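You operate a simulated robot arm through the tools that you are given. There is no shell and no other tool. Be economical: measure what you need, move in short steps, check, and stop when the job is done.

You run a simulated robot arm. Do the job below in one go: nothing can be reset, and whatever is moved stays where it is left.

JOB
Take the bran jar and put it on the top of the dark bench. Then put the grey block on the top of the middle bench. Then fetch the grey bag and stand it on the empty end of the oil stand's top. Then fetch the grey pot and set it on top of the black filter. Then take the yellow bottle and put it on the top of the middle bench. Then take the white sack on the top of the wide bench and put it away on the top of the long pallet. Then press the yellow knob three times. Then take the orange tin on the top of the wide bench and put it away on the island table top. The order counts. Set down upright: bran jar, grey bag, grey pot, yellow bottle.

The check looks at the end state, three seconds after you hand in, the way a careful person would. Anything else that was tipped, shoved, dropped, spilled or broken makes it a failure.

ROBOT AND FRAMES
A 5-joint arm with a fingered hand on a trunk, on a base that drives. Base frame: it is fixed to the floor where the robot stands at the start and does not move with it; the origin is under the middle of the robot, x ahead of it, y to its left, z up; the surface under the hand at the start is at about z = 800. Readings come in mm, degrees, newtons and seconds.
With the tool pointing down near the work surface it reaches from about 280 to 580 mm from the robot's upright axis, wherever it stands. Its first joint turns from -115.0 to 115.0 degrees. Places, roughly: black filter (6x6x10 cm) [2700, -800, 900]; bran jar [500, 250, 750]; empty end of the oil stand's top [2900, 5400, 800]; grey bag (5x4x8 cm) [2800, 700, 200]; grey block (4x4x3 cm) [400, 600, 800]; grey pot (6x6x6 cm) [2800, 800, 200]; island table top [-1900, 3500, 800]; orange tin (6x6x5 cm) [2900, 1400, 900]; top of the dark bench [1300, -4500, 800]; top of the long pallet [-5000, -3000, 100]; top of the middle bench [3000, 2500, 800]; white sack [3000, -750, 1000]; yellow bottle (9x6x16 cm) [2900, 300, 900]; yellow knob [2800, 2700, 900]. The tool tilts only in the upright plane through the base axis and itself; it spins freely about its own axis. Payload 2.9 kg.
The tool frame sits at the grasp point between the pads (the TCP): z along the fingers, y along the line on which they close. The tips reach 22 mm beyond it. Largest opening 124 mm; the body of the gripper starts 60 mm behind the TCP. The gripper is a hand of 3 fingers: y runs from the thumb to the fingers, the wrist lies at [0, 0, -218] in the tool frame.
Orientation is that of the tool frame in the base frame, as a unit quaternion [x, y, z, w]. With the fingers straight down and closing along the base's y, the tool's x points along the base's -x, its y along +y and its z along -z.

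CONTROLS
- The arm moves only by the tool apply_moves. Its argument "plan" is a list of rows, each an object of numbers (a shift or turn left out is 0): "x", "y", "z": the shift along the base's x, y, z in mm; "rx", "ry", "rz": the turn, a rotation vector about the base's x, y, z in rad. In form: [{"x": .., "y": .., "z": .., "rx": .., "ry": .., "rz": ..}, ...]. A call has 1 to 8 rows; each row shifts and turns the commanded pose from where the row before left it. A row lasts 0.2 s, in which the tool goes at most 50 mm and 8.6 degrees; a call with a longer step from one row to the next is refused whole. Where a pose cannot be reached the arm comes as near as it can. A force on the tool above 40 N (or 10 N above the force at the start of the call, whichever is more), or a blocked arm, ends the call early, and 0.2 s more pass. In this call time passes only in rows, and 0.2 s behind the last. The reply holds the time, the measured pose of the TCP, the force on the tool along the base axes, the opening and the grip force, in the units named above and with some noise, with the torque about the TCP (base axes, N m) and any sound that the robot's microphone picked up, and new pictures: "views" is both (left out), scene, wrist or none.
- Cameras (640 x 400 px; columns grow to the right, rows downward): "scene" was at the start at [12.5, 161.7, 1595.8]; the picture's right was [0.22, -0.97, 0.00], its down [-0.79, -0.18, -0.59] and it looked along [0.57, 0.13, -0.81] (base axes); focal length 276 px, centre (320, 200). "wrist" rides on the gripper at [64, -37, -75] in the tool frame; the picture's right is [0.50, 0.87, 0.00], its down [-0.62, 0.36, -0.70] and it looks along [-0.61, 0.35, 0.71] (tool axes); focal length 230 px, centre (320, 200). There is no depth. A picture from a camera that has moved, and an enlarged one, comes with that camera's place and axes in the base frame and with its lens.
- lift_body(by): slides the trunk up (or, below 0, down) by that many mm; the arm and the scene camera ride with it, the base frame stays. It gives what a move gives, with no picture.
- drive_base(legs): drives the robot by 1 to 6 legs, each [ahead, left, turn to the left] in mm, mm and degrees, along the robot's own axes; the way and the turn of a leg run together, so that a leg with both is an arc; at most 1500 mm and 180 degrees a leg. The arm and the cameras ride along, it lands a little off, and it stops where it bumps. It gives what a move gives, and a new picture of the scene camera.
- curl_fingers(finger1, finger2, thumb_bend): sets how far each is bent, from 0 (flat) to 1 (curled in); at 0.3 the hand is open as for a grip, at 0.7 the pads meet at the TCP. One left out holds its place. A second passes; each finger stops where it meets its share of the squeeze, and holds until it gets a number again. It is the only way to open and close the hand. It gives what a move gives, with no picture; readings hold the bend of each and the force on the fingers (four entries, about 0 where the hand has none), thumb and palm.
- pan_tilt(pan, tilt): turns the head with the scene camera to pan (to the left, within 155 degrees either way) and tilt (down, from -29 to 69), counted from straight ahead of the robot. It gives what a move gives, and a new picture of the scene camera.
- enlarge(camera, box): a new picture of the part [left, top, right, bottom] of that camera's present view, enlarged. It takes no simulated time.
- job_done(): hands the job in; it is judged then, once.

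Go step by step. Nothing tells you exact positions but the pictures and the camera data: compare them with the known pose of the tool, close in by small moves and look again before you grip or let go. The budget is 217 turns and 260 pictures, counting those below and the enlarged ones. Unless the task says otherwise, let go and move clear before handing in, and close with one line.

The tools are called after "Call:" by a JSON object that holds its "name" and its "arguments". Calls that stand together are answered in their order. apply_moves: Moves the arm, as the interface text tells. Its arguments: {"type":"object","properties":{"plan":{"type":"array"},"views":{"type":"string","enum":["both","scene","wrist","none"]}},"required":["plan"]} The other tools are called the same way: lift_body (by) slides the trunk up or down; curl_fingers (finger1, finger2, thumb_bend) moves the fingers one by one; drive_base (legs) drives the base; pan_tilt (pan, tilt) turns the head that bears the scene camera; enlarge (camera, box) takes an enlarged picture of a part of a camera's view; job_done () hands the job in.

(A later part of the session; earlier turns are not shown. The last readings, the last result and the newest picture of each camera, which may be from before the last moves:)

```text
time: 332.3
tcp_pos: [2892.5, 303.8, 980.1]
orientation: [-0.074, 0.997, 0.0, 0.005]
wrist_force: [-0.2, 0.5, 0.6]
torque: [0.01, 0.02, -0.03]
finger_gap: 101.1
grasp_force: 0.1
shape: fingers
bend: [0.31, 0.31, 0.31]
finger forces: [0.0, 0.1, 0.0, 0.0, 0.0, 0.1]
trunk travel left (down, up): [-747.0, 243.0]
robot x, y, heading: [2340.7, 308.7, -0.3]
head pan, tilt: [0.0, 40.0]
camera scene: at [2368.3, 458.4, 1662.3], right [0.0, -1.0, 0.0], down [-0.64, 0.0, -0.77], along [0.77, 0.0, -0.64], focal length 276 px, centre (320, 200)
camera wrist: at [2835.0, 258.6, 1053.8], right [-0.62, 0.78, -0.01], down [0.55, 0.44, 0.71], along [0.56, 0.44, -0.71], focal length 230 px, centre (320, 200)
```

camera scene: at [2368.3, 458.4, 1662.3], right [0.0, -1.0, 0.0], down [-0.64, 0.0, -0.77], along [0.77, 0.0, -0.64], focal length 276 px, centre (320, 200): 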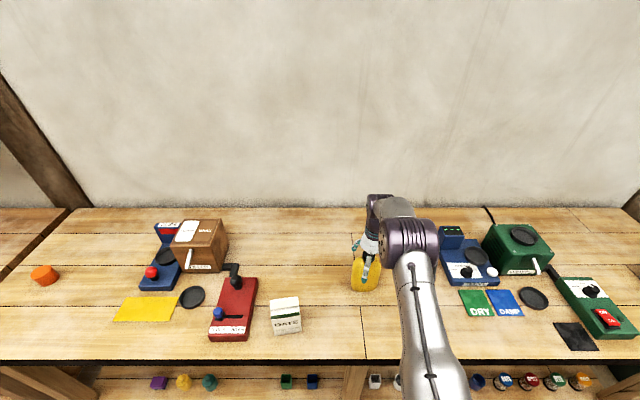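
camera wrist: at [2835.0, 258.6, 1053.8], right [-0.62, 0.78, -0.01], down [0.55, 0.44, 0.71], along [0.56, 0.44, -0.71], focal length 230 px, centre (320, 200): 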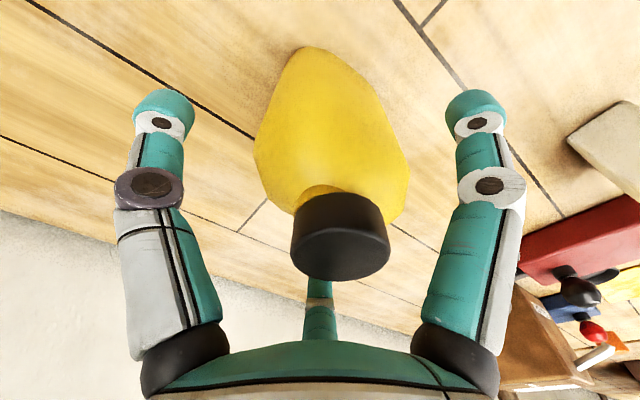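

Call:
{"name": "apply_moves", "arguments": {"plan": [{"z": -14}, {"z": -12}], "views": "wrist"}}

Call:
{"name": "curl_fingers", "arguments": {"finger1": 0.68, "finger2": 0.68, "thumb_bend": 0.68}}

Call:
{"name": "apply_moves", "arguments": {"plan": [{"z": 8}], "views": "wrist"}}

```text
time: 332.9
tcp_pos: [2894.3, 305.9, 952.7]
orientation: [-0.074, 0.997, -0.001, 0.007]
wrist_force: [-0.1, -0.5, -0.5]
torque: [0.03, 0.01, 0.0]
finger_gap: 101.0
grasp_force: 0.1
shape: fingers
bend: [0.31, 0.31, 0.31]
finger forces: [0.0, 0.1, 0.1, 0.0, 0.0, 0.0]
trunk travel left (down, up): [-747.0, 243.0]
robot x, y, heading: [2345.5, 314.0, -0.0]
head pan, tilt: [0.0, 40.0]
camera wrist: at [2835.7, 259.3, 1027.3], right [-0.62, 0.78, -0.01], down [0.55, 0.44, 0.71], along [0.56, 0.44, -0.71], focal length 230 px, centre (320, 200)
```

wrist: 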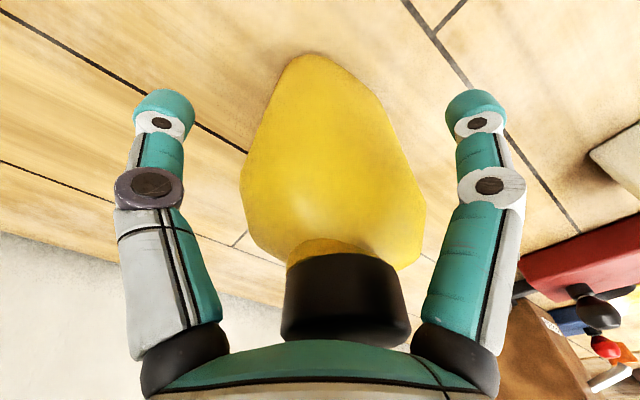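

```text
time: 333.9
tcp_pos: [2892.0, 304.3, 953.7]
orientation: [-0.074, 0.997, 0.001, 0.005]
wrist_force: [0.4, -1.6, -0.5]
torque: [0.01, -0.01, 0.0]
finger_gap: 41.9
grasp_force: 13.2
shape: fingers
bend: [0.49, 0.53, 0.59]
finger forces: [8.8, 7.1, 0.0, 0.0, 10.5, 0.0]
trunk travel left (down, up): [-747.0, 243.0]
robot x, y, heading: [2340.4, 313.0, -0.0]
head pan, tilt: [0.0, 40.0]
```

```text
time: 334.3
tcp_pos: [2893.6, 306.0, 961.3]
orientation: [-0.073, 0.997, -0.001, 0.004]
wrist_force: [-0.9, 1.3, -4.2]
torque: [-0.08, -0.03, 0.01]
finger_gap: 42.0
grasp_force: 12.2
shape: fingers
bend: [0.49, 0.53, 0.6]
finger forces: [8.7, 6.8, 0.1, 0.0, 9.6, 0.1]
trunk travel left (down, up): [-747.0, 243.0]
robot x, y, heading: [2339.5, 307.6, -0.2]
head pan, tilt: [0.0, 40.0]
camera wrist: at [2835.3, 259.4, 1034.7], right [-0.62, 0.78, -0.01], down [0.55, 0.44, 0.71], along [0.56, 0.44, -0.71], focal length 230 px, centre (320, 200)
```

wrist: 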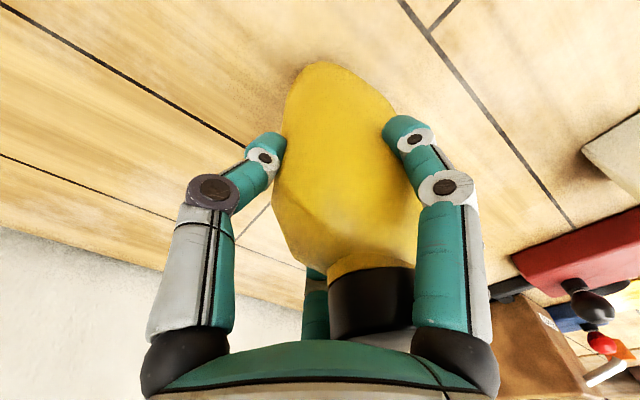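

The hand has gripped the body. I'll lift a little more and check that the bottle comes along upright.

Call:
{"name": "apply_moves", "arguments": {"plan": [{"z": 10}, {"z": 15}], "views": "both"}}

Call:
{"name": "enlarge", "arguments": {"camera": "scene", "box": [320, 190, 450, 310]}}

```text
time: 334.9
tcp_pos: [2893.9, 305.9, 988.3]
orientation: [-0.075, 0.997, 0.0, 0.006]
wrist_force: [0.1, -0.3, -4.8]
torque: [-0.08, 0.0, 0.01]
finger_gap: 42.0
grasp_force: 12.9
shape: fingers
bend: [0.49, 0.53, 0.6]
finger forces: [8.6, 7.0, 0.0, 0.1, 9.4, 0.1]
trunk travel left (down, up): [-747.0, 243.0]
robot x, y, heading: [2341.7, 311.6, -0.2]
head pan, tilt: [0.0, 40.0]
camera scene: at [2368.6, 458.5, 1662.2], right [0.0, -1.0, 0.0], down [-0.64, 0.0, -0.77], along [0.77, 0.0, -0.64], focal length 276 px, centre (320, 200)
camera wrist: at [2836.1, 260.0, 1061.0], right [-0.62, 0.78, -0.01], down [0.55, 0.44, 0.71], along [0.56, 0.44, -0.71], focal length 230 px, centre (320, 200)
```

scene: 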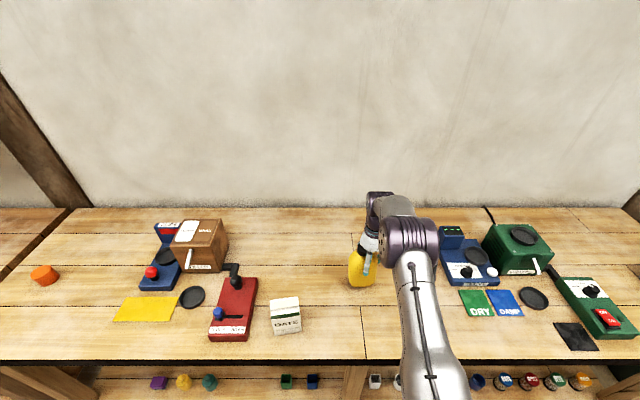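
wrist: 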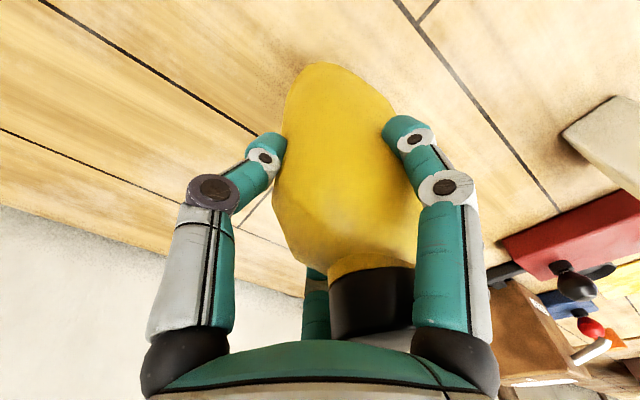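

```text
3.33 times, centred on (385, 250) of scene
camera zoom: at [2368.6, 458.5, 1662.2], right [0.0, -1.0, 0.0], down [-0.64, 0.0, -0.77], along [0.77, 0.0, -0.64], focal length 920 px, centre (103, 33)
```

zoom: 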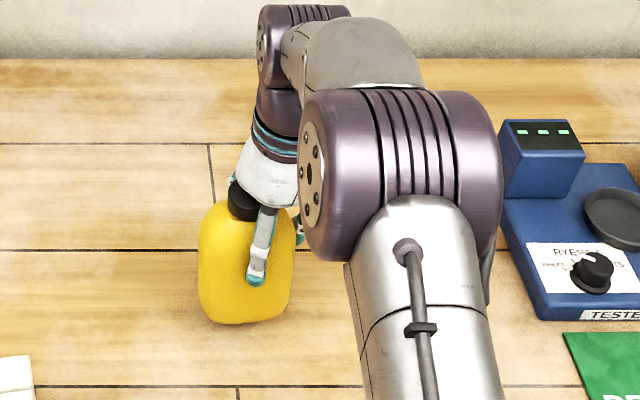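

The bottle is held (4.8 N). I'll raise it, retract, and drive left to the middle bench.

Call:
{"name": "lift_body", "arguments": {"by": 100}}

Call:
{"name": "apply_moves", "arguments": {"plan": [{"x": -40}, {"x": -40}, {"x": -40}, {"x": -30}], "views": "none"}}

Call:
{"name": "drive_base", "arguments": {"legs": [[-230, 0, 0], [0, 1330, 0]]}}

Call:
{"name": "apply_moves", "arguments": {"plan": [{"z": 3}], "views": "wrist"}}

```text
time: 336.2
tcp_pos: [2894.5, 305.1, 1086.2]
orientation: [-0.074, 0.997, 0.0, 0.005]
wrist_force: [0.1, 0.2, -4.0]
torque: [-0.1, 0.0, -0.01]
finger_gap: 41.8
grasp_force: 12.4
shape: fingers
bend: [0.49, 0.53, 0.6]
finger forces: [8.6, 7.0, 0.0, 0.0, 9.4, 0.0]
trunk travel left (down, up): [-847.0, 143.0]
robot x, y, heading: [2342.7, 313.6, -0.1]
head pan, tilt: [0.0, 40.0]
```

```text
time: 337.2
tcp_pos: [2740.8, 306.7, 1086.7]
orientation: [-0.074, 0.997, 0.0, 0.007]
wrist_force: [0.6, -0.5, -4.3]
torque: [-0.09, -0.05, 0.02]
finger_gap: 40.9
grasp_force: 11.8
shape: fingers
bend: [0.49, 0.53, 0.61]
finger forces: [8.4, 7.0, 0.0, 0.1, 8.7, 0.1]
trunk travel left (down, up): [-847.0, 143.0]
robot x, y, heading: [2344.6, 316.4, -0.1]
head pan, tilt: [0.0, 40.0]
```

```text
time: 345.4
tcp_pos: [2518.7, 1661.5, 1085.6]
orientation: [-0.069, 0.998, 0.0, 0.006]
wrist_force: [0.8, -0.4, -4.2]
torque: [-0.09, -0.01, -0.02]
finger_gap: 41.0
grasp_force: 11.8
shape: fingers
bend: [0.49, 0.53, 0.61]
finger forces: [8.3, 7.1, 0.0, 0.0, 8.8, 0.0]
trunk travel left (down, up): [-847.0, 143.0]
robot x, y, heading: [2115.9, 1671.1, -0.7]
head pan, tilt: [0.0, 40.0]
camera scene: at [2144.9, 1818.4, 1762.2], right [-0.01, -1.0, 0.0], down [-0.64, 0.01, -0.77], along [0.77, -0.01, -0.64], focal length 276 px, centre (320, 200)
```

scene: 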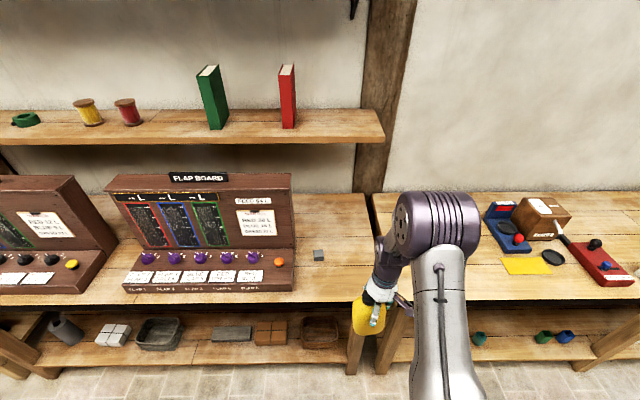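

```text
time: 345.8
tcp_pos: [2519.3, 1662.1, 1089.8]
orientation: [-0.068, 0.998, -0.001, 0.005]
wrist_force: [0.3, 0.1, -4.6]
torque: [-0.11, -0.02, -0.02]
finger_gap: 40.8
grasp_force: 12.0
shape: fingers
bend: [0.49, 0.53, 0.61]
finger forces: [8.5, 7.2, 0.0, 0.1, 8.8, 0.0]
trunk travel left (down, up): [-847.0, 143.0]
robot x, y, heading: [2115.3, 1676.4, -0.8]
head pan, tilt: [0.0, 40.0]
camera wrist: at [2459.9, 1616.7, 1163.4], right [-0.61, 0.79, -0.01], down [0.56, 0.44, 0.71], along [0.56, 0.43, -0.71], focal length 230 px, centre (320, 200)
```

wrist: 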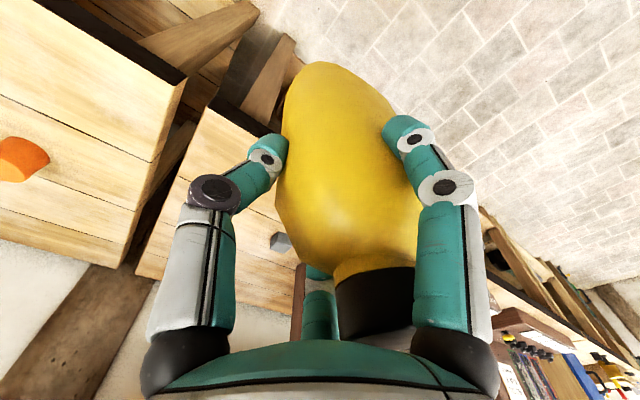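

Call:
{"name": "drive_base", "arguments": {"legs": [[215, -15, 0.8]]}}

Call:
{"name": "apply_moves", "arguments": {"plan": [{"x": 35}, {"x": 35}, {"x": 35}, {"z": -30}, {"z": -30}], "views": "both"}}

```text
time: 347.5
tcp_pos: [2737.2, 1649.6, 1089.2]
orientation: [-0.074, 0.997, 0.0, 0.005]
wrist_force: [0.7, -0.8, -4.3]
torque: [-0.08, -0.04, 0.0]
finger_gap: 40.9
grasp_force: 12.0
shape: fingers
bend: [0.49, 0.53, 0.61]
finger forces: [8.3, 7.1, 0.0, 0.0, 8.7, 0.0]
trunk travel left (down, up): [-847.0, 143.0]
robot x, y, heading: [2335.1, 1653.8, -0.2]
head pan, tilt: [0.0, 40.0]
camera scene: at [2361.4, 1802.0, 1762.2], right [0.0, -1.0, 0.0], down [-0.64, 0.0, -0.77], along [0.77, 0.0, -0.64], focal length 276 px, centre (320, 200)
```

scene: 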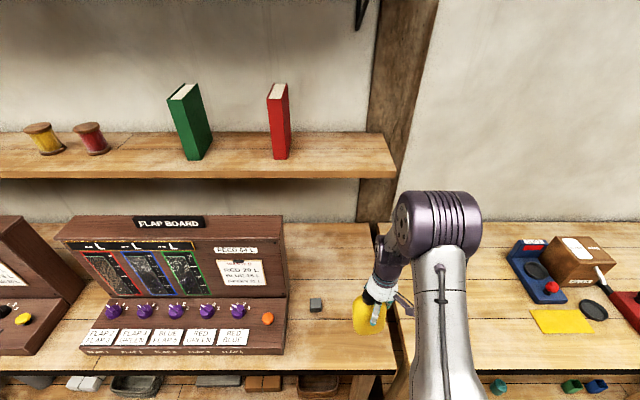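

```text
time: 348.7
tcp_pos: [2844.9, 1649.9, 1028.0]
orientation: [-0.074, 0.997, 0.0, 0.005]
wrist_force: [-0.5, 0.2, -4.4]
torque: [-0.08, 0.0, -0.01]
finger_gap: 40.4
grasp_force: 12.3
shape: fingers
bend: [0.49, 0.53, 0.61]
finger forces: [8.3, 7.2, 0.0, 0.0, 8.3, 0.0]
trunk travel left (down, up): [-847.0, 143.0]
robot x, y, heading: [2332.2, 1656.5, -0.2]
head pan, tilt: [0.0, 40.0]
camera scene: at [2363.2, 1802.1, 1762.2], right [0.0, -1.0, 0.0], down [-0.64, 0.0, -0.77], along [0.77, 0.0, -0.64], focal length 276 px, centre (320, 200)
camera wrist: at [2787.2, 1603.9, 1101.6], right [-0.62, 0.78, -0.01], down [0.55, 0.44, 0.71], along [0.56, 0.44, -0.71], focal length 230 px, centre (320, 200)
```

scene: 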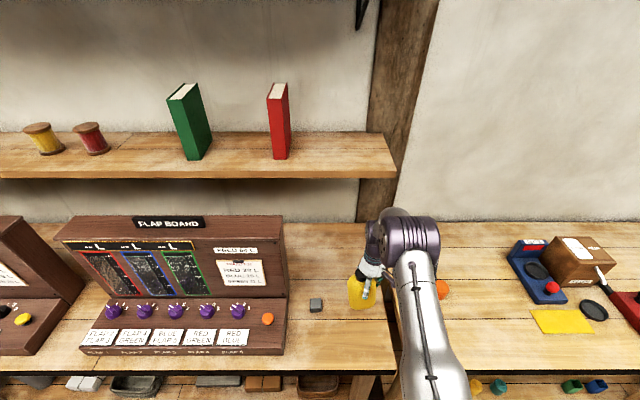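
wrist: 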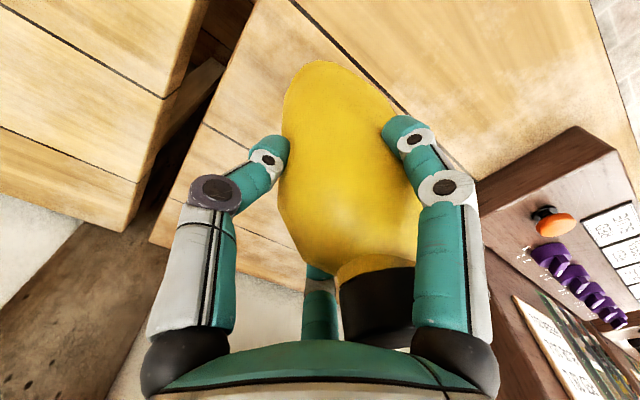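

The middle bench's right edge is at y of about 1590, so I'll shift 25 mm left for margin (the block is at 1815) and lower toward contact.

Call:
{"name": "apply_moves", "arguments": {"plan": [{"y": 13, "z": -15}, {"y": 12, "z": -20}, {"z": -15}], "views": "none"}}

Call:
{"name": "apply_moves", "arguments": {"plan": [{"z": -5}, {"z": -5}, {"z": -5}, {"z": -4}, {"z": -4}, {"z": -4}], "views": "both"}}

```text
time: 349.5
tcp_pos: [2841.9, 1674.1, 978.1]
orientation: [-0.074, 0.997, -0.001, 0.005]
wrist_force: [-0.3, -0.2, -3.6]
torque: [-0.11, -0.01, -0.02]
finger_gap: 40.3
grasp_force: 11.9
shape: fingers
bend: [0.49, 0.53, 0.61]
finger forces: [8.3, 7.2, 0.0, 0.1, 8.3, 0.0]
trunk travel left (down, up): [-847.0, 143.0]
robot x, y, heading: [2336.2, 1655.1, -0.1]
head pan, tilt: [0.0, 40.0]
```

```text
time: 350.9
tcp_pos: [2841.0, 1673.2, 953.6]
orientation: [-0.074, 0.997, 0.0, 0.007]
wrist_force: [-0.4, -2.7, 5.5]
torque: [0.22, 0.08, -0.01]
finger_gap: 40.4
grasp_force: 13.5
shape: fingers
bend: [0.49, 0.53, 0.61]
finger forces: [9.9, 9.5, 0.1, 0.0, 8.6, 0.0]
trunk travel left (down, up): [-847.0, 143.0]
robot x, y, heading: [2337.0, 1656.3, -0.2]
head pan, tilt: [0.0, 40.0]
camera scene: at [2360.4, 1800.7, 1762.5], right [0.0, -1.0, 0.0], down [-0.64, 0.0, -0.77], along [0.77, 0.0, -0.64], focal length 276 px, centre (320, 200)
camera wrist: at [2783.4, 1627.7, 1027.3], right [-0.62, 0.78, -0.01], down [0.55, 0.44, 0.71], along [0.56, 0.44, -0.71], focal length 230 px, centre (320, 200)
```

scene: 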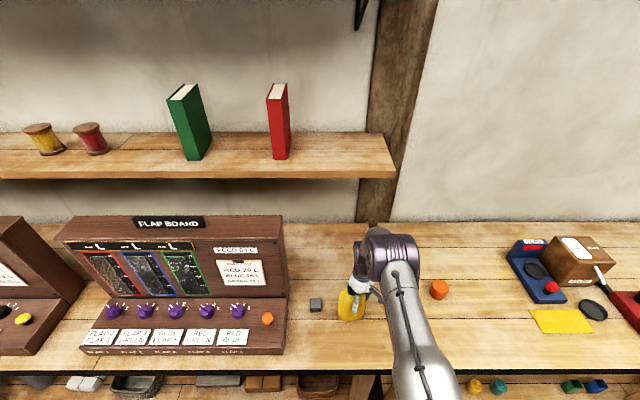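
wrist: 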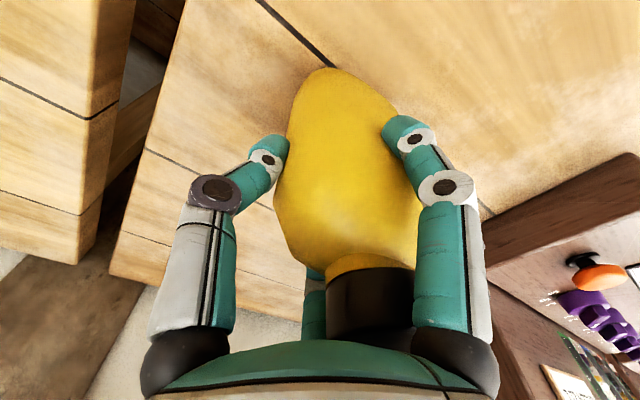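

Contact has begun, so I'll press down a touch more to seat the base flat before releasing.

Call:
{"name": "apply_moves", "arguments": {"plan": [{"z": -3}, {"z": -3}], "views": "none"}}

Call:
{"name": "curl_fingers", "arguments": {"finger1": 0.46, "finger2": 0.49, "thumb_bend": 0.55}}

Call:
{"name": "curl_fingers", "arguments": {"finger1": 0.31, "finger2": 0.31, "thumb_bend": 0.31}}

Call:
{"name": "apply_moves", "arguments": {"plan": [{"z": 20}, {"z": 40}, {"z": 45}, {"z": 30}], "views": "both"}}

```text
time: 351.5
tcp_pos: [2840.0, 1674.6, 950.7]
orientation: [-0.073, 0.997, 0.001, 0.007]
wrist_force: [2.7, -6.3, 21.9]
torque: [0.01, -0.03, 0.01]
finger_gap: 39.4
grasp_force: 15.7
shape: fingers
bend: [0.48, 0.53, 0.62]
finger forces: [10.2, 11.2, 0.0, 0.0, 10.8, 0.1]
trunk travel left (down, up): [-847.0, 143.0]
robot x, y, heading: [2331.5, 1657.3, -0.2]
head pan, tilt: [0.0, 40.0]
```

```text
time: 352.5
tcp_pos: [2842.0, 1674.5, 947.9]
orientation: [-0.074, 0.997, -0.001, 0.005]
wrist_force: [-0.5, 0.7, -0.8]
torque: [-0.02, -0.06, 0.06]
finger_gap: 48.3
grasp_force: 0.3
shape: fingers
bend: [0.46, 0.49, 0.55]
finger forces: [0.6, 0.0, 0.0, 0.1, 0.0, 0.0]
trunk travel left (down, up): [-847.0, 143.0]
robot x, y, heading: [2336.9, 1657.2, -0.4]
head pan, tilt: [0.0, 40.0]
```

```text
time: 353.5
tcp_pos: [2840.4, 1674.6, 946.8]
orientation: [-0.074, 0.997, 0.0, 0.005]
wrist_force: [-0.5, -0.3, 1.7]
torque: [0.01, -0.01, 0.02]
finger_gap: 101.0
grasp_force: 0.8
shape: fingers
bend: [0.31, 0.31, 0.31]
finger forces: [1.1, 0.0, 0.0, 0.0, 0.0, 0.0]
trunk travel left (down, up): [-847.0, 143.0]
robot x, y, heading: [2333.5, 1657.3, -0.2]
head pan, tilt: [0.0, 40.0]
```

```text
time: 354.5
tcp_pos: [2840.9, 1673.0, 1083.0]
orientation: [-0.074, 0.997, -0.001, 0.005]
wrist_force: [-0.6, 0.1, 0.0]
torque: [-0.02, 0.02, -0.02]
finger_gap: 100.9
grasp_force: 0.0
shape: fingers
bend: [0.31, 0.31, 0.31]
finger forces: [0.0, 0.0, 0.0, 0.0, 0.0, 0.0]
trunk travel left (down, up): [-847.0, 143.0]
robot x, y, heading: [2335.3, 1653.9, 0.1]
head pan, tilt: [0.0, 40.0]
camera scene: at [2360.4, 1802.0, 1762.2], right [0.0, -1.0, 0.0], down [-0.64, 0.0, -0.77], along [0.77, 0.0, -0.64], focal length 276 px, centre (320, 200)
camera wrist: at [2783.1, 1628.1, 1156.2], right [-0.62, 0.78, -0.01], down [0.55, 0.44, 0.71], along [0.56, 0.44, -0.71], focal length 230 px, centre (320, 200)
```

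scene: 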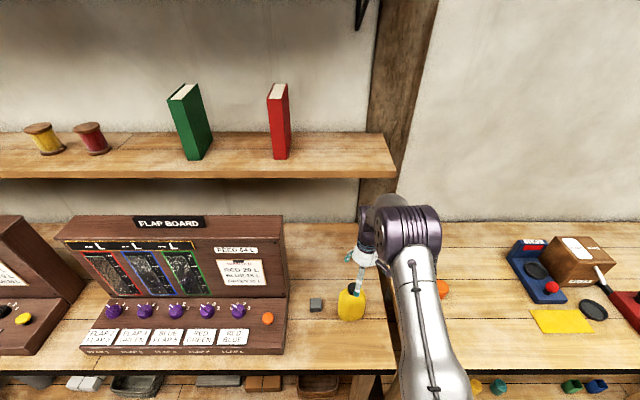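
wrist: 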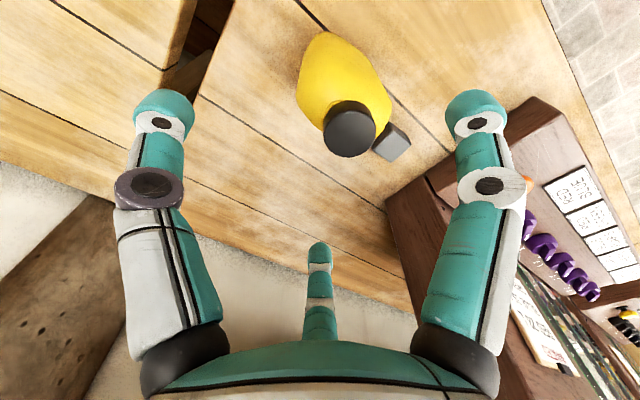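

The bottle stands upright beside the block. Next is the white sack at about (2900, −690), which I plan to take by its neck. I'll retract and drive right.

Call:
{"name": "apply_moves", "arguments": {"plan": [{"x": -45, "z": 10}, {"x": -45, "z": 10}, {"x": -45, "z": 10}], "views": "none"}}

Call:
{"name": "drive_base", "arguments": {"legs": [[-200, 0, 0], [0, -1200, 0], [0, -1130, 0]]}}

Call:
{"name": "apply_moves", "arguments": {"plan": [{"z": 3}], "views": "wrist"}}

```text
time: 355.3
tcp_pos: [2703.9, 1673.8, 1112.4]
orientation: [-0.072, 0.997, -0.001, 0.006]
wrist_force: [-0.4, 0.2, -0.2]
torque: [0.0, 0.02, 0.02]
finger_gap: 101.2
grasp_force: 0.1
shape: fingers
bend: [0.31, 0.31, 0.31]
finger forces: [0.0, 0.0, 0.0, 0.0, 0.1, 0.1]
trunk travel left (down, up): [-847.0, 143.0]
robot x, y, heading: [2335.6, 1656.4, -0.1]
head pan, tilt: [0.0, 40.0]
```

```text
time: 367.8
tcp_pos: [2489.7, -635.2, 1111.6]
orientation: [-0.07, 0.998, 0.0, 0.005]
wrist_force: [-0.1, -0.7, 0.3]
torque: [-0.02, 0.0, 0.02]
finger_gap: 101.2
grasp_force: 0.1
shape: fingers
bend: [0.31, 0.31, 0.31]
finger forces: [0.0, 0.0, 0.0, 0.0, 0.0, 0.0]
trunk travel left (down, up): [-847.0, 143.0]
robot x, y, heading: [2116.3, -650.9, -0.5]
head pan, tilt: [0.0, 40.0]
camera scene: at [2146.5, -504.8, 1762.2], right [-0.01, -1.0, 0.0], down [-0.64, 0.01, -0.77], along [0.77, -0.01, -0.64], focal length 276 px, centre (320, 200)
```

scene: 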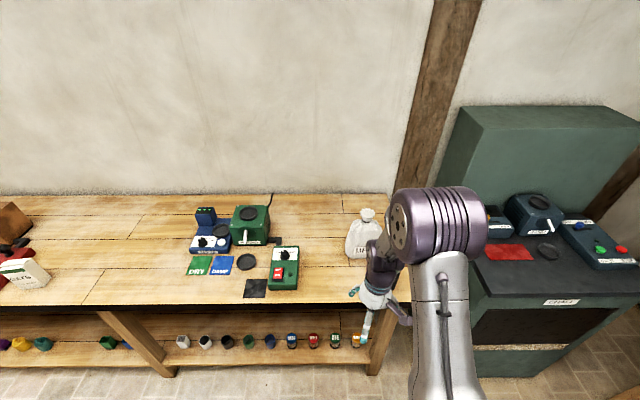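

```text
time: 368.2
tcp_pos: [2490.9, -634.9, 1113.5]
orientation: [-0.069, 0.998, -0.001, 0.006]
wrist_force: [0.3, 0.3, -0.5]
torque: [0.0, 0.0, -0.01]
finger_gap: 101.2
grasp_force: 0.0
shape: fingers
bend: [0.31, 0.31, 0.31]
finger forces: [0.0, 0.0, 0.0, 0.1, 0.0, 0.1]
trunk travel left (down, up): [-847.0, 143.0]
robot x, y, heading: [2115.8, -649.7, -0.8]
head pan, tilt: [0.0, 40.0]
camera wrist: at [2432.0, -680.0, 1188.0], right [-0.62, 0.79, -0.01], down [0.55, 0.44, 0.71], along [0.56, 0.43, -0.71], focal length 230 px, centre (320, 200)
```

wrist: 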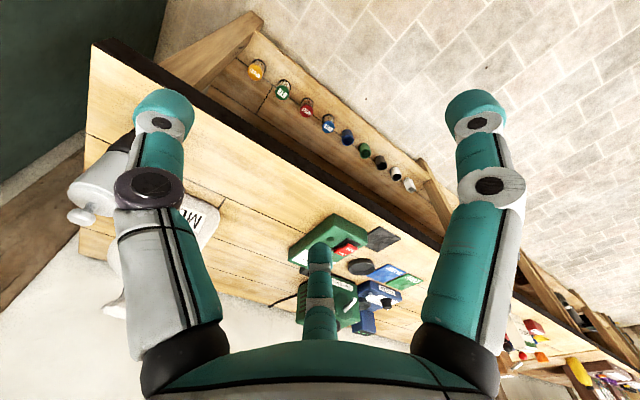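

Call:
{"name": "apply_moves", "arguments": {"plan": [{"rz": -0.134, "z": 10}, {"rz": -0.134, "z": 10}, {"rz": -0.134, "z": 10}, {"rz": -0.134}, {"rz": -0.134}], "views": "none"}}

Call:
{"name": "drive_base", "arguments": {"legs": [[0, -40, 0.7], [210, 0, 0]]}}

Call:
{"name": "apply_moves", "arguments": {"plan": [{"x": 30}, {"x": 30}], "views": "wrist"}}

Call:
{"name": "enlarge", "arguments": {"camera": "scene", "box": [280, 180, 440, 320]}}

```text
time: 369.4
tcp_pos: [2490.4, -633.7, 1145.4]
orientation: [0.263, 0.965, 0.002, 0.004]
wrist_force: [-0.4, 0.2, 0.2]
torque: [0.03, -0.01, -0.04]
finger_gap: 101.1
grasp_force: 0.1
shape: fingers
bend: [0.31, 0.31, 0.31]
finger forces: [0.0, 0.0, 0.0, 0.1, 0.1, 0.0]
trunk travel left (down, up): [-847.0, 143.0]
robot x, y, heading: [2118.2, -648.7, -0.3]
head pan, tilt: [0.0, 40.0]
```

```text
time: 371.5
tcp_pos: [2696.3, -667.5, 1144.0]
orientation: [0.254, 0.967, 0.001, 0.003]
wrist_force: [-1.1, -0.3, -0.1]
torque: [-0.04, -0.04, -0.01]
finger_gap: 100.9
grasp_force: 0.0
shape: fingers
bend: [0.31, 0.31, 0.31]
finger forces: [0.0, 0.0, 0.0, 0.0, 0.1, 0.1]
trunk travel left (down, up): [-847.0, 143.0]
robot x, y, heading: [2326.2, -689.6, 0.4]
head pan, tilt: [0.0, 40.0]
camera scene: at [2350.9, -544.2, 1762.3], right [0.01, -1.0, 0.0], down [-0.64, 0.0, -0.77], along [0.77, 0.01, -0.64], focal length 276 px, centre (320, 200)
```

scene: 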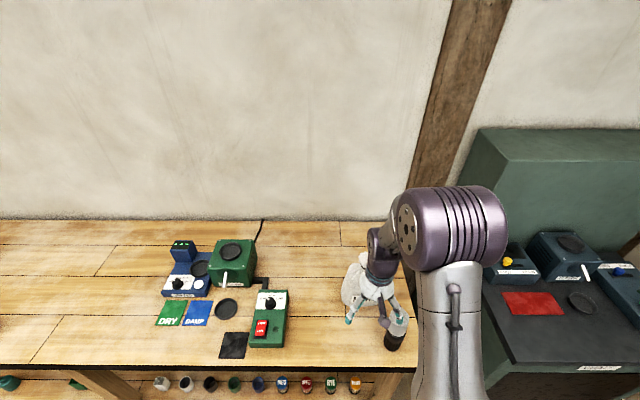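

```text
time: 372.1
tcp_pos: [2757.9, -666.2, 1143.9]
orientation: [0.254, 0.967, 0.001, 0.004]
wrist_force: [-0.5, 0.7, 1.0]
torque: [-0.01, 0.01, 0.01]
finger_gap: 101.1
grasp_force: 0.1
shape: fingers
bend: [0.31, 0.31, 0.31]
finger forces: [0.0, 0.0, 0.0, 0.1, 0.0, 0.1]
trunk travel left (down, up): [-847.0, 143.0]
robot x, y, heading: [2324.8, -689.4, 0.5]
head pan, tilt: [0.0, 40.0]
camera wrist: at [2684.7, -667.8, 1218.1], right [-0.01, 1.0, 0.0], down [0.71, 0.01, 0.71], along [0.71, 0.01, -0.71], focal length 230 px, centre (320, 200)
```

wrist: 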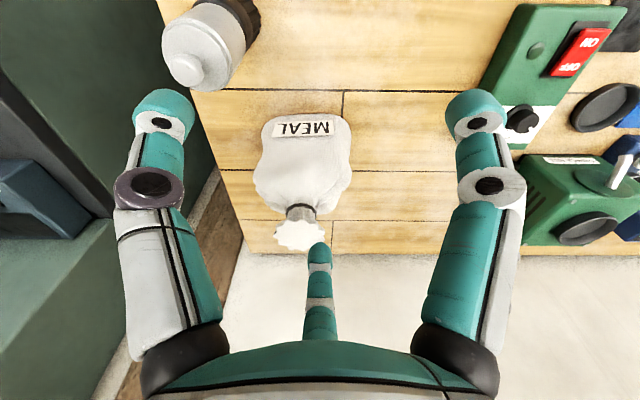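

```text
2.86 times, centred on (360, 250) of scene
camera zoom: at [2353.2, -543.6, 1762.2], right [0.01, -1.0, 0.0], down [-0.64, 0.0, -0.77], along [0.77, 0.01, -0.64], focal length 788 px, centre (206, 57)
```

zoom: 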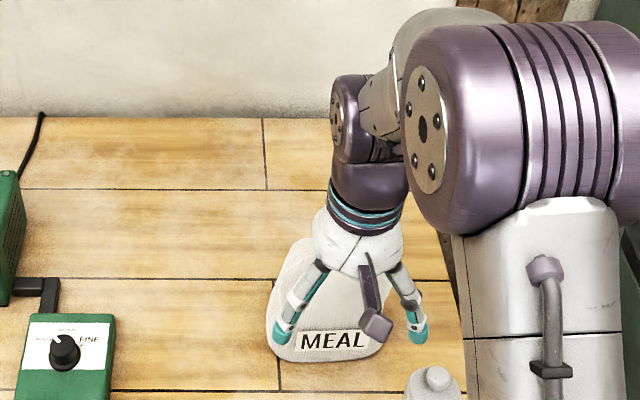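

The neck appears at about (2887, −686, 1035). I'll move over it, staying above, and look again.

Call:
{"name": "apply_moves", "arguments": {"plan": [{"x": 32, "y": -5}, {"x": 32, "y": -5}, {"x": 32, "y": -5}, {"x": 30, "y": -5}, {"z": -25}], "views": "both"}}

```text
time: 373.3
tcp_pos: [2885.0, -687.6, 1119.4]
orientation: [0.253, 0.967, 0.001, 0.003]
wrist_force: [1.1, 1.4, -0.7]
torque: [0.01, 0.0, 0.02]
finger_gap: 100.7
grasp_force: 0.1
shape: fingers
bend: [0.31, 0.31, 0.31]
finger forces: [0.0, 0.1, 0.0, 0.0, 0.0, 0.1]
trunk travel left (down, up): [-847.0, 143.0]
robot x, y, heading: [2328.0, -688.4, 0.3]
head pan, tilt: [0.0, 40.0]
camera scene: at [2350.7, -543.4, 1762.3], right [0.01, -1.0, 0.0], down [-0.64, 0.0, -0.77], along [0.77, 0.01, -0.64], focal length 276 px, centre (320, 200)
camera wrist: at [2809.2, -687.8, 1192.7], right [-0.01, 1.0, 0.0], down [0.71, 0.01, 0.71], along [0.71, 0.01, -0.71], focal length 230 px, centre (320, 200)
```

scene: 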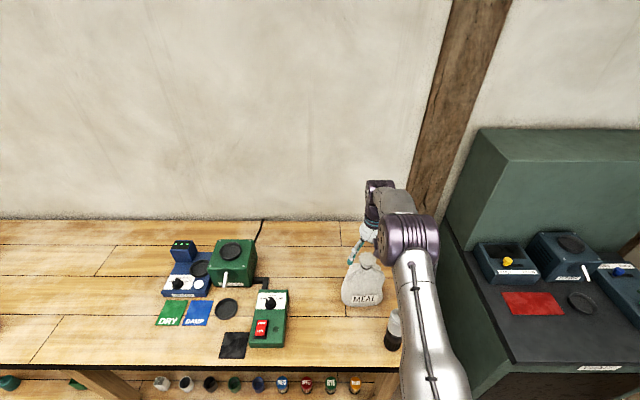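
wrist: 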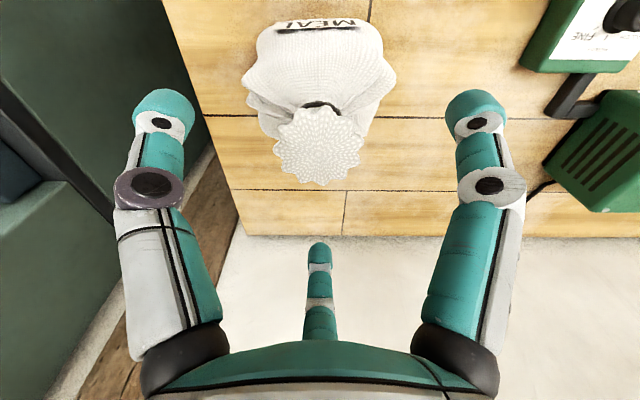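

The frill is centred at about (2891, −687) with its top at z = 1060, so the neck is around 1040. I'll descend so the fingers surround the neck.

Call:
{"name": "apply_moves", "arguments": {"plan": [{"x": 6, "z": -25}, {"z": -25}, {"z": -15}, {"z": -10}], "views": "both"}}

```text
time: 374.3
tcp_pos: [2889.2, -687.0, 1047.3]
orientation: [0.254, 0.967, 0.0, 0.004]
wrist_force: [-1.6, -0.6, 1.5]
torque: [-0.01, -0.01, -0.02]
finger_gap: 101.0
grasp_force: 0.0
shape: fingers
bend: [0.31, 0.31, 0.31]
finger forces: [0.0, 0.0, 0.0, 0.1, 0.0, 0.1]
trunk travel left (down, up): [-847.0, 143.0]
robot x, y, heading: [2323.2, -690.0, 0.4]
head pan, tilt: [0.0, 40.0]
camera scene: at [2351.7, -543.6, 1762.2], right [0.01, -1.0, 0.0], down [-0.64, 0.0, -0.77], along [0.77, 0.01, -0.64], focal length 276 px, centre (320, 200)
camera wrist: at [2815.9, -687.7, 1119.5], right [-0.01, 1.0, 0.0], down [0.71, 0.01, 0.71], along [0.71, 0.01, -0.71], focal length 230 px, centre (320, 200)
```

scene: 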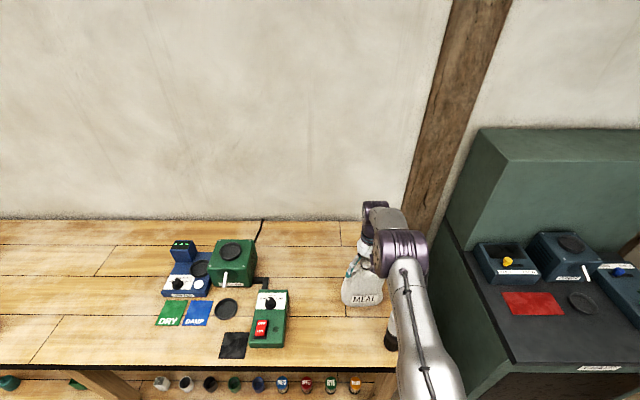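
wrist: 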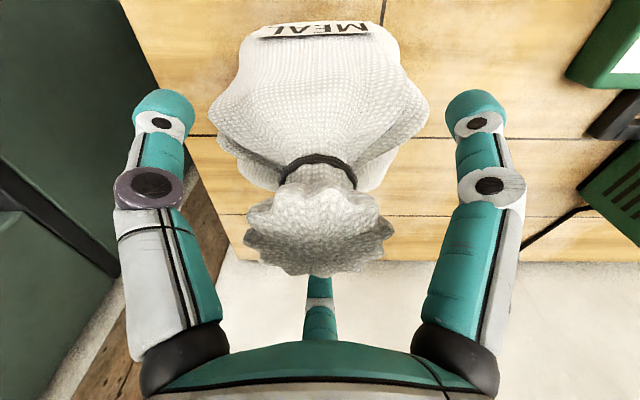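

The tie is at z of about 1038. I'll go down 9 mm more and close around the neck.

Call:
{"name": "apply_moves", "arguments": {"plan": [{"z": -9}], "views": "none"}}

Call:
{"name": "curl_fingers", "arguments": {"finger1": 0.75, "finger2": 0.75, "thumb_bend": 0.75}}

Call:
{"name": "apply_moves", "arguments": {"plan": [{"z": 10}, {"z": 15}], "views": "both"}}

```text
time: 374.7
tcp_pos: [2889.7, -685.6, 1036.2]
orientation: [0.253, 0.967, 0.0, 0.004]
wrist_force: [-0.4, -0.4, 0.0]
torque: [0.0, -0.02, -0.03]
finger_gap: 100.9
grasp_force: 0.1
shape: fingers
bend: [0.31, 0.31, 0.31]
finger forces: [0.0, 0.0, 0.1, 0.0, 0.0, 0.0]
trunk travel left (down, up): [-847.0, 143.0]
robot x, y, heading: [2326.3, -691.5, 0.3]
head pan, tilt: [0.0, 40.0]
```

```text
time: 375.7
tcp_pos: [2890.9, -686.5, 1037.8]
orientation: [0.254, 0.967, 0.001, 0.003]
wrist_force: [-2.1, -0.3, 1.4]
torque: [-0.06, 0.13, -0.08]
finger_gap: 46.3
grasp_force: 18.3
shape: fingers
bend: [0.47, 0.48, 0.59]
finger forces: [8.4, 13.7, 0.0, 0.0, 15.5, 0.1]
trunk travel left (down, up): [-847.0, 143.0]
robot x, y, heading: [2325.7, -688.4, 0.4]
head pan, tilt: [0.0, 40.0]
```

```text
time: 376.3
tcp_pos: [2889.7, -686.7, 1059.1]
orientation: [0.254, 0.967, 0.001, 0.002]
wrist_force: [-1.0, -0.1, -10.6]
torque: [0.03, 0.23, -0.01]
finger_gap: 40.1
grasp_force: 18.7
shape: fingers
bend: [0.5, 0.47, 0.61]
finger forces: [6.4, 15.2, 0.0, 0.0, 15.9, 0.0]
trunk travel left (down, up): [-847.0, 143.0]
robot x, y, heading: [2324.5, -687.2, 0.2]
head pan, tilt: [0.0, 40.0]
camera scene: at [2352.1, -543.8, 1762.1], right [0.01, -1.0, 0.0], down [-0.64, 0.0, -0.77], along [0.77, 0.01, -0.64], focal length 276 px, centre (320, 200)
camera wrist: at [2815.9, -688.0, 1134.0], right [-0.01, 1.0, 0.0], down [0.71, 0.01, 0.71], along [0.71, 0.01, -0.71], focal length 230 px, centre (320, 200)
```

scene: 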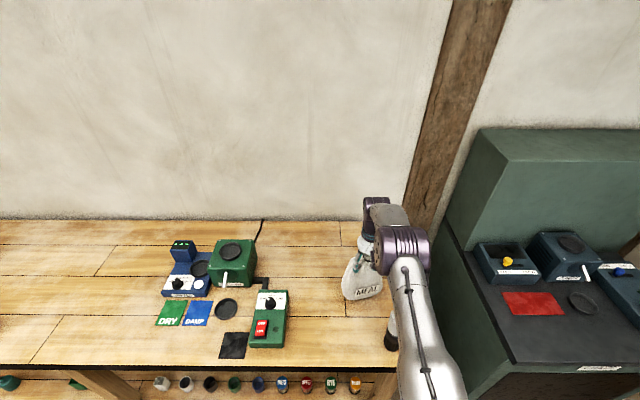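
wrist: 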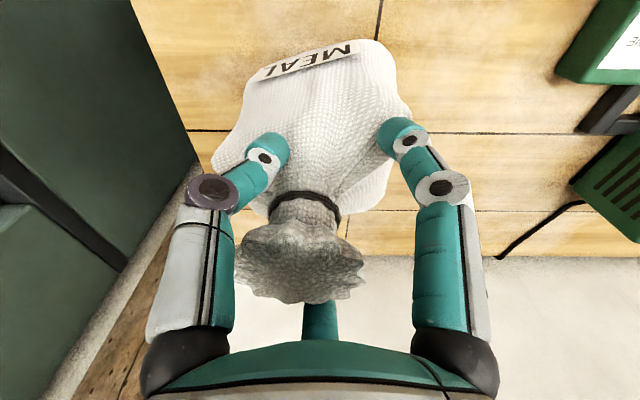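

The fingers took the shoulders rather than the neck and the sack tilted a bit. I'll set it back down, release, and regrip about 16 mm higher, right at the tie.

Call:
{"name": "apply_moves", "arguments": {"plan": [{"z": -12}, {"z": -9}, {"z": -3}], "views": "none"}}

Call:
{"name": "curl_fingers", "arguments": {"finger1": 0.31, "finger2": 0.31, "thumb_bend": 0.31}}

Call:
{"name": "apply_moves", "arguments": {"plan": [{"z": 18}], "views": "wrist"}}

```text
time: 377.1
tcp_pos: [2890.1, -684.0, 1039.1]
orientation: [0.253, 0.967, 0.002, 0.007]
wrist_force: [1.6, 11.5, 18.7]
torque: [-0.17, -0.09, 0.1]
finger_gap: 39.7
grasp_force: 24.6
shape: fingers
bend: [0.5, 0.45, 0.62]
finger forces: [8.7, 22.6, 0.0, 0.0, 17.8, 0.1]
trunk travel left (down, up): [-847.0, 143.0]
robot x, y, heading: [2327.6, -690.6, 0.2]
head pan, tilt: [0.0, 40.0]
```

```text
time: 378.1
tcp_pos: [2889.5, -687.6, 1036.4]
orientation: [0.254, 0.967, 0.001, 0.004]
wrist_force: [2.5, -0.9, -0.1]
torque: [0.04, 0.06, -0.01]
finger_gap: 101.1
grasp_force: 1.1
shape: fingers
bend: [0.31, 0.3, 0.31]
finger forces: [0.0, 1.7, 0.0, 0.1, 0.0, 0.0]
trunk travel left (down, up): [-847.0, 143.0]
robot x, y, heading: [2328.8, -690.6, 0.5]
head pan, tilt: [0.0, 40.0]
```

```text
time: 378.5
tcp_pos: [2888.0, -685.5, 1056.4]
orientation: [0.254, 0.967, 0.001, 0.003]
wrist_force: [1.0, 0.6, 0.5]
torque: [-0.02, 0.01, -0.01]
finger_gap: 101.2
grasp_force: 0.0
shape: fingers
bend: [0.31, 0.31, 0.31]
finger forces: [0.0, 0.1, 0.0, 0.0, 0.1, 0.0]
trunk travel left (down, up): [-847.0, 143.0]
robot x, y, heading: [2324.5, -688.1, 0.4]
head pan, tilt: [0.0, 40.0]
camera wrist: at [2815.1, -687.0, 1129.5], right [-0.01, 1.0, 0.0], down [0.71, 0.01, 0.71], along [0.71, 0.01, -0.71], focal length 230 px, centre (320, 200)
```

wrist: 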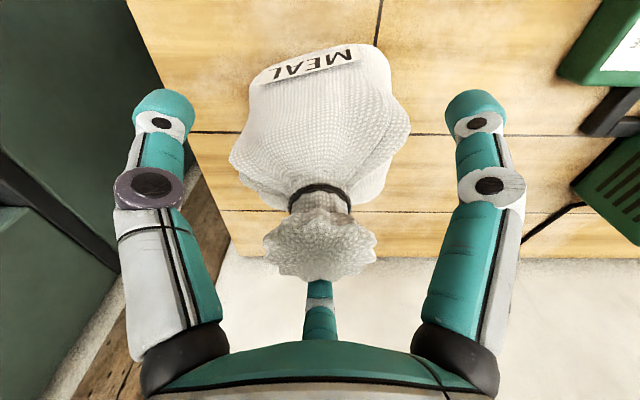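

The neck is now about 26 mm further in, since the sack shifted while gripping. I'll nudge the base forward to centre on it and look.

Call:
{"name": "drive_base", "arguments": {"legs": [[25, 0, 0]]}}

Call:
{"name": "apply_moves", "arguments": {"plan": [{"z": -1}], "views": "wrist"}}

```text
time: 379.3
tcp_pos: [2912.3, -686.0, 1055.4]
orientation: [0.254, 0.967, 0.001, 0.005]
wrist_force: [-0.8, -0.4, -0.3]
torque: [0.02, -0.01, -0.01]
finger_gap: 100.9
grasp_force: 0.0
shape: fingers
bend: [0.31, 0.31, 0.31]
finger forces: [0.0, 0.0, 0.0, 0.0, 0.1, 0.0]
trunk travel left (down, up): [-847.0, 143.0]
robot x, y, heading: [2352.6, -688.9, 0.4]
head pan, tilt: [0.0, 40.0]
camera scene: at [2371.9, -543.4, 1762.3], right [0.01, -1.0, 0.0], down [-0.64, 0.0, -0.77], along [0.77, 0.01, -0.64], focal length 276 px, centre (320, 200)
```

scene: 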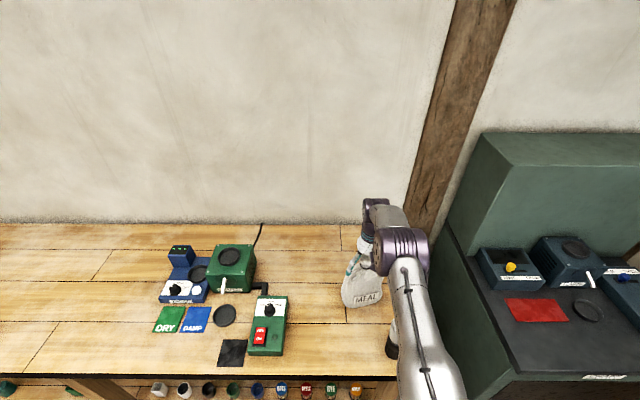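

```text
time: 379.7
tcp_pos: [2911.7, -684.9, 1054.5]
orientation: [0.254, 0.967, 0.002, 0.005]
wrist_force: [0.1, -0.4, -0.9]
torque: [0.02, 0.02, -0.02]
finger_gap: 101.0
grasp_force: 0.1
shape: fingers
bend: [0.31, 0.31, 0.31]
finger forces: [0.0, 0.1, 0.0, 0.0, 0.0, 0.1]
trunk travel left (down, up): [-847.0, 143.0]
robot x, y, heading: [2350.1, -692.0, 0.2]
head pan, tilt: [0.0, 40.0]
camera wrist: at [2839.0, -686.7, 1128.6], right [-0.01, 1.0, 0.0], down [0.71, 0.01, 0.71], along [0.71, 0.01, -0.71], focal length 230 px, centre (320, 200)
```

wrist: 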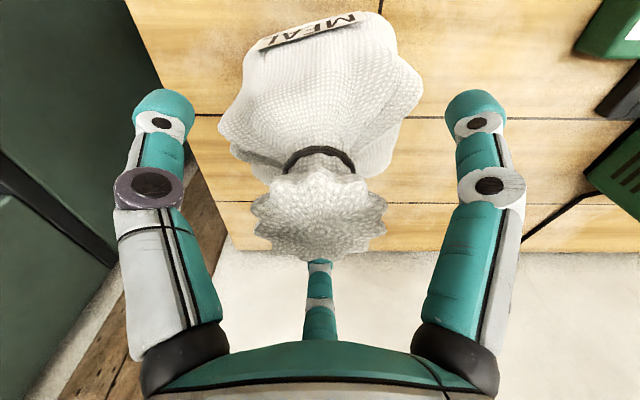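

The hand is centred now, with the tie at z of about 1045. I'll raise 6 mm and close.

Call:
{"name": "apply_moves", "arguments": {"plan": [{"z": 6}], "views": "none"}}

Call:
{"name": "curl_fingers", "arguments": {"finger1": 0.75, "finger2": 0.75, "thumb_bend": 0.75}}

Call:
{"name": "apply_moves", "arguments": {"plan": [{"z": 8}, {"z": 12}], "views": "both"}}

```text
time: 380.1
tcp_pos: [2914.8, -686.1, 1059.9]
orientation: [0.253, 0.967, 0.001, 0.004]
wrist_force: [-0.1, -0.2, -0.2]
torque: [-0.01, 0.01, 0.04]
finger_gap: 101.0
grasp_force: 0.1
shape: fingers
bend: [0.31, 0.31, 0.31]
finger forces: [0.1, 0.0, 0.1, 0.0, 0.1, 0.1]
trunk travel left (down, up): [-847.0, 143.0]
robot x, y, heading: [2353.6, -688.6, 0.5]
head pan, tilt: [0.0, 40.0]
```

```text
time: 381.1
tcp_pos: [2914.4, -686.3, 1059.4]
orientation: [0.254, 0.967, 0.001, 0.004]
wrist_force: [0.6, -0.3, -0.1]
torque: [0.33, -0.18, 0.02]
finger_gap: 19.6
grasp_force: 19.5
shape: fingers
bend: [0.61, 0.61, 0.63]
finger forces: [10.1, 10.4, 0.0, 0.0, 18.5, 0.0]
trunk travel left (down, up): [-847.0, 143.0]
robot x, y, heading: [2348.7, -689.9, 0.3]
head pan, tilt: [0.0, 40.0]
```

```text
time: 381.7
tcp_pos: [2913.4, -685.3, 1079.1]
orientation: [0.254, 0.967, 0.0, 0.003]
wrist_force: [1.0, 0.5, -10.7]
torque: [0.03, -0.01, -0.01]
finger_gap: 19.2
grasp_force: 18.3
shape: fingers
bend: [0.6, 0.6, 0.65]
finger forces: [10.1, 10.5, 0.1, 0.0, 16.0, 0.1]
trunk travel left (down, up): [-847.0, 143.0]
robot x, y, heading: [2352.5, -685.0, 0.5]
head pan, tilt: [0.0, 40.0]
camera scene: at [2377.3, -543.5, 1762.2], right [0.01, -1.0, 0.0], down [-0.64, 0.0, -0.77], along [0.77, 0.01, -0.64], focal length 276 px, centre (320, 200)
camera wrist: at [2840.8, -686.9, 1153.4], right [-0.01, 1.0, 0.0], down [0.71, 0.01, 0.71], along [0.71, 0.01, -0.71], focal length 230 px, centre (320, 200)
```

scene: 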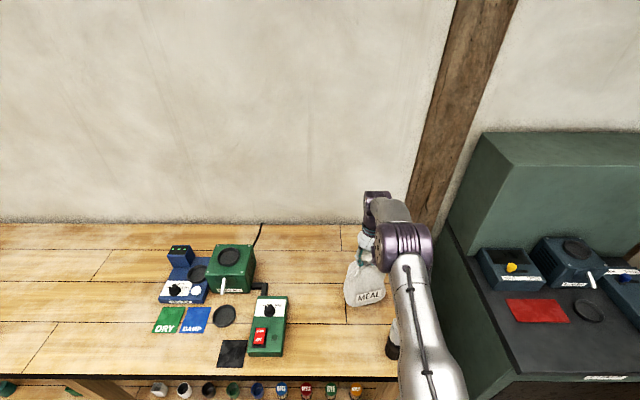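
wrist: 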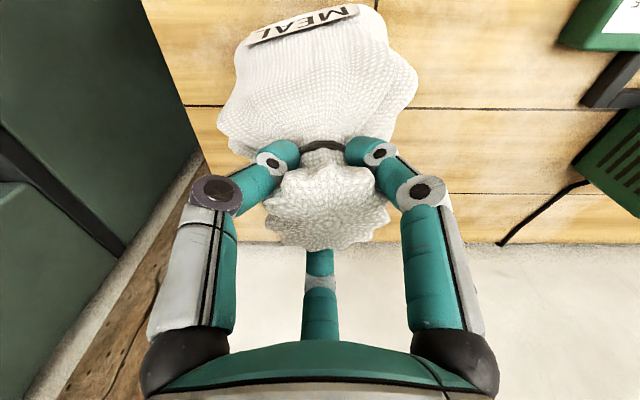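

That's a solid neck grip (10.7 N). The pot on the filter is in the way of a straight retreat, so I'll lift, shift 80 mm left, and only then pull back.

Call:
{"name": "lift_body", "arguments": {"by": 120}}

Call:
{"name": "apply_moves", "arguments": {"plan": [{"y": 30}, {"y": 30}, {"y": 30}, {"x": -15}], "views": "both"}}

```text
time: 383.2
tcp_pos: [2915.1, -687.2, 1200.9]
orientation: [0.253, 0.967, 0.001, 0.003]
wrist_force: [0.0, 0.0, -11.6]
torque: [0.07, -0.03, 0.01]
finger_gap: 19.3
grasp_force: 18.5
shape: fingers
bend: [0.6, 0.6, 0.65]
finger forces: [10.3, 10.7, 0.1, 0.1, 16.2, 0.1]
trunk travel left (down, up): [-967.0, 23.0]
robot x, y, heading: [2348.7, -690.7, 0.5]
head pan, tilt: [0.0, 40.0]
```

```text
time: 384.2
tcp_pos: [2898.8, -596.1, 1199.2]
orientation: [0.254, 0.967, 0.002, 0.003]
wrist_force: [-0.2, 0.6, -11.6]
torque: [0.18, 0.0, -0.02]
finger_gap: 19.1
grasp_force: 18.6
shape: fingers
bend: [0.6, 0.6, 0.65]
finger forces: [10.4, 10.5, 0.1, 0.1, 16.3, 0.0]
trunk travel left (down, up): [-967.0, 23.0]
robot x, y, heading: [2350.5, -691.5, 0.3]
head pan, tilt: [0.0, 40.0]
camera scene: at [2376.4, -543.8, 1882.2], right [0.01, -1.0, 0.0], down [-0.64, 0.0, -0.77], along [0.77, 0.01, -0.64], focal length 276 px, centre (320, 200)
camera wrist: at [2825.3, -597.4, 1272.8], right [-0.01, 1.0, 0.0], down [0.71, 0.01, 0.71], along [0.71, 0.01, -0.71], focal length 230 px, centre (320, 200)
```

scene: 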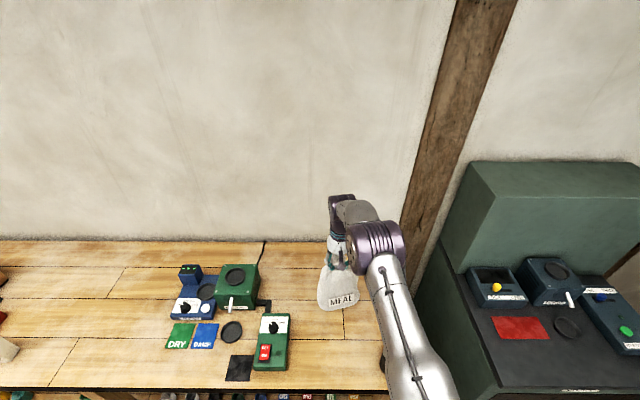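
wrist: 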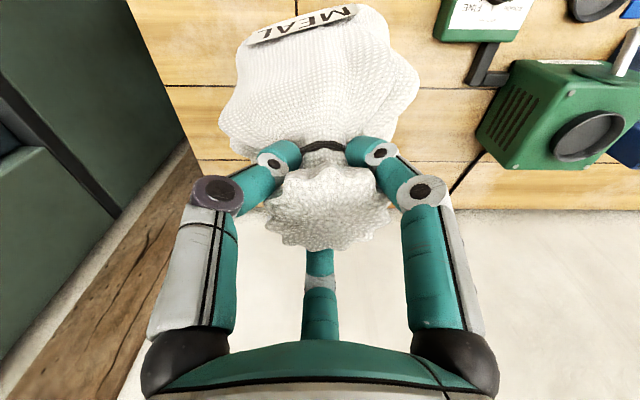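

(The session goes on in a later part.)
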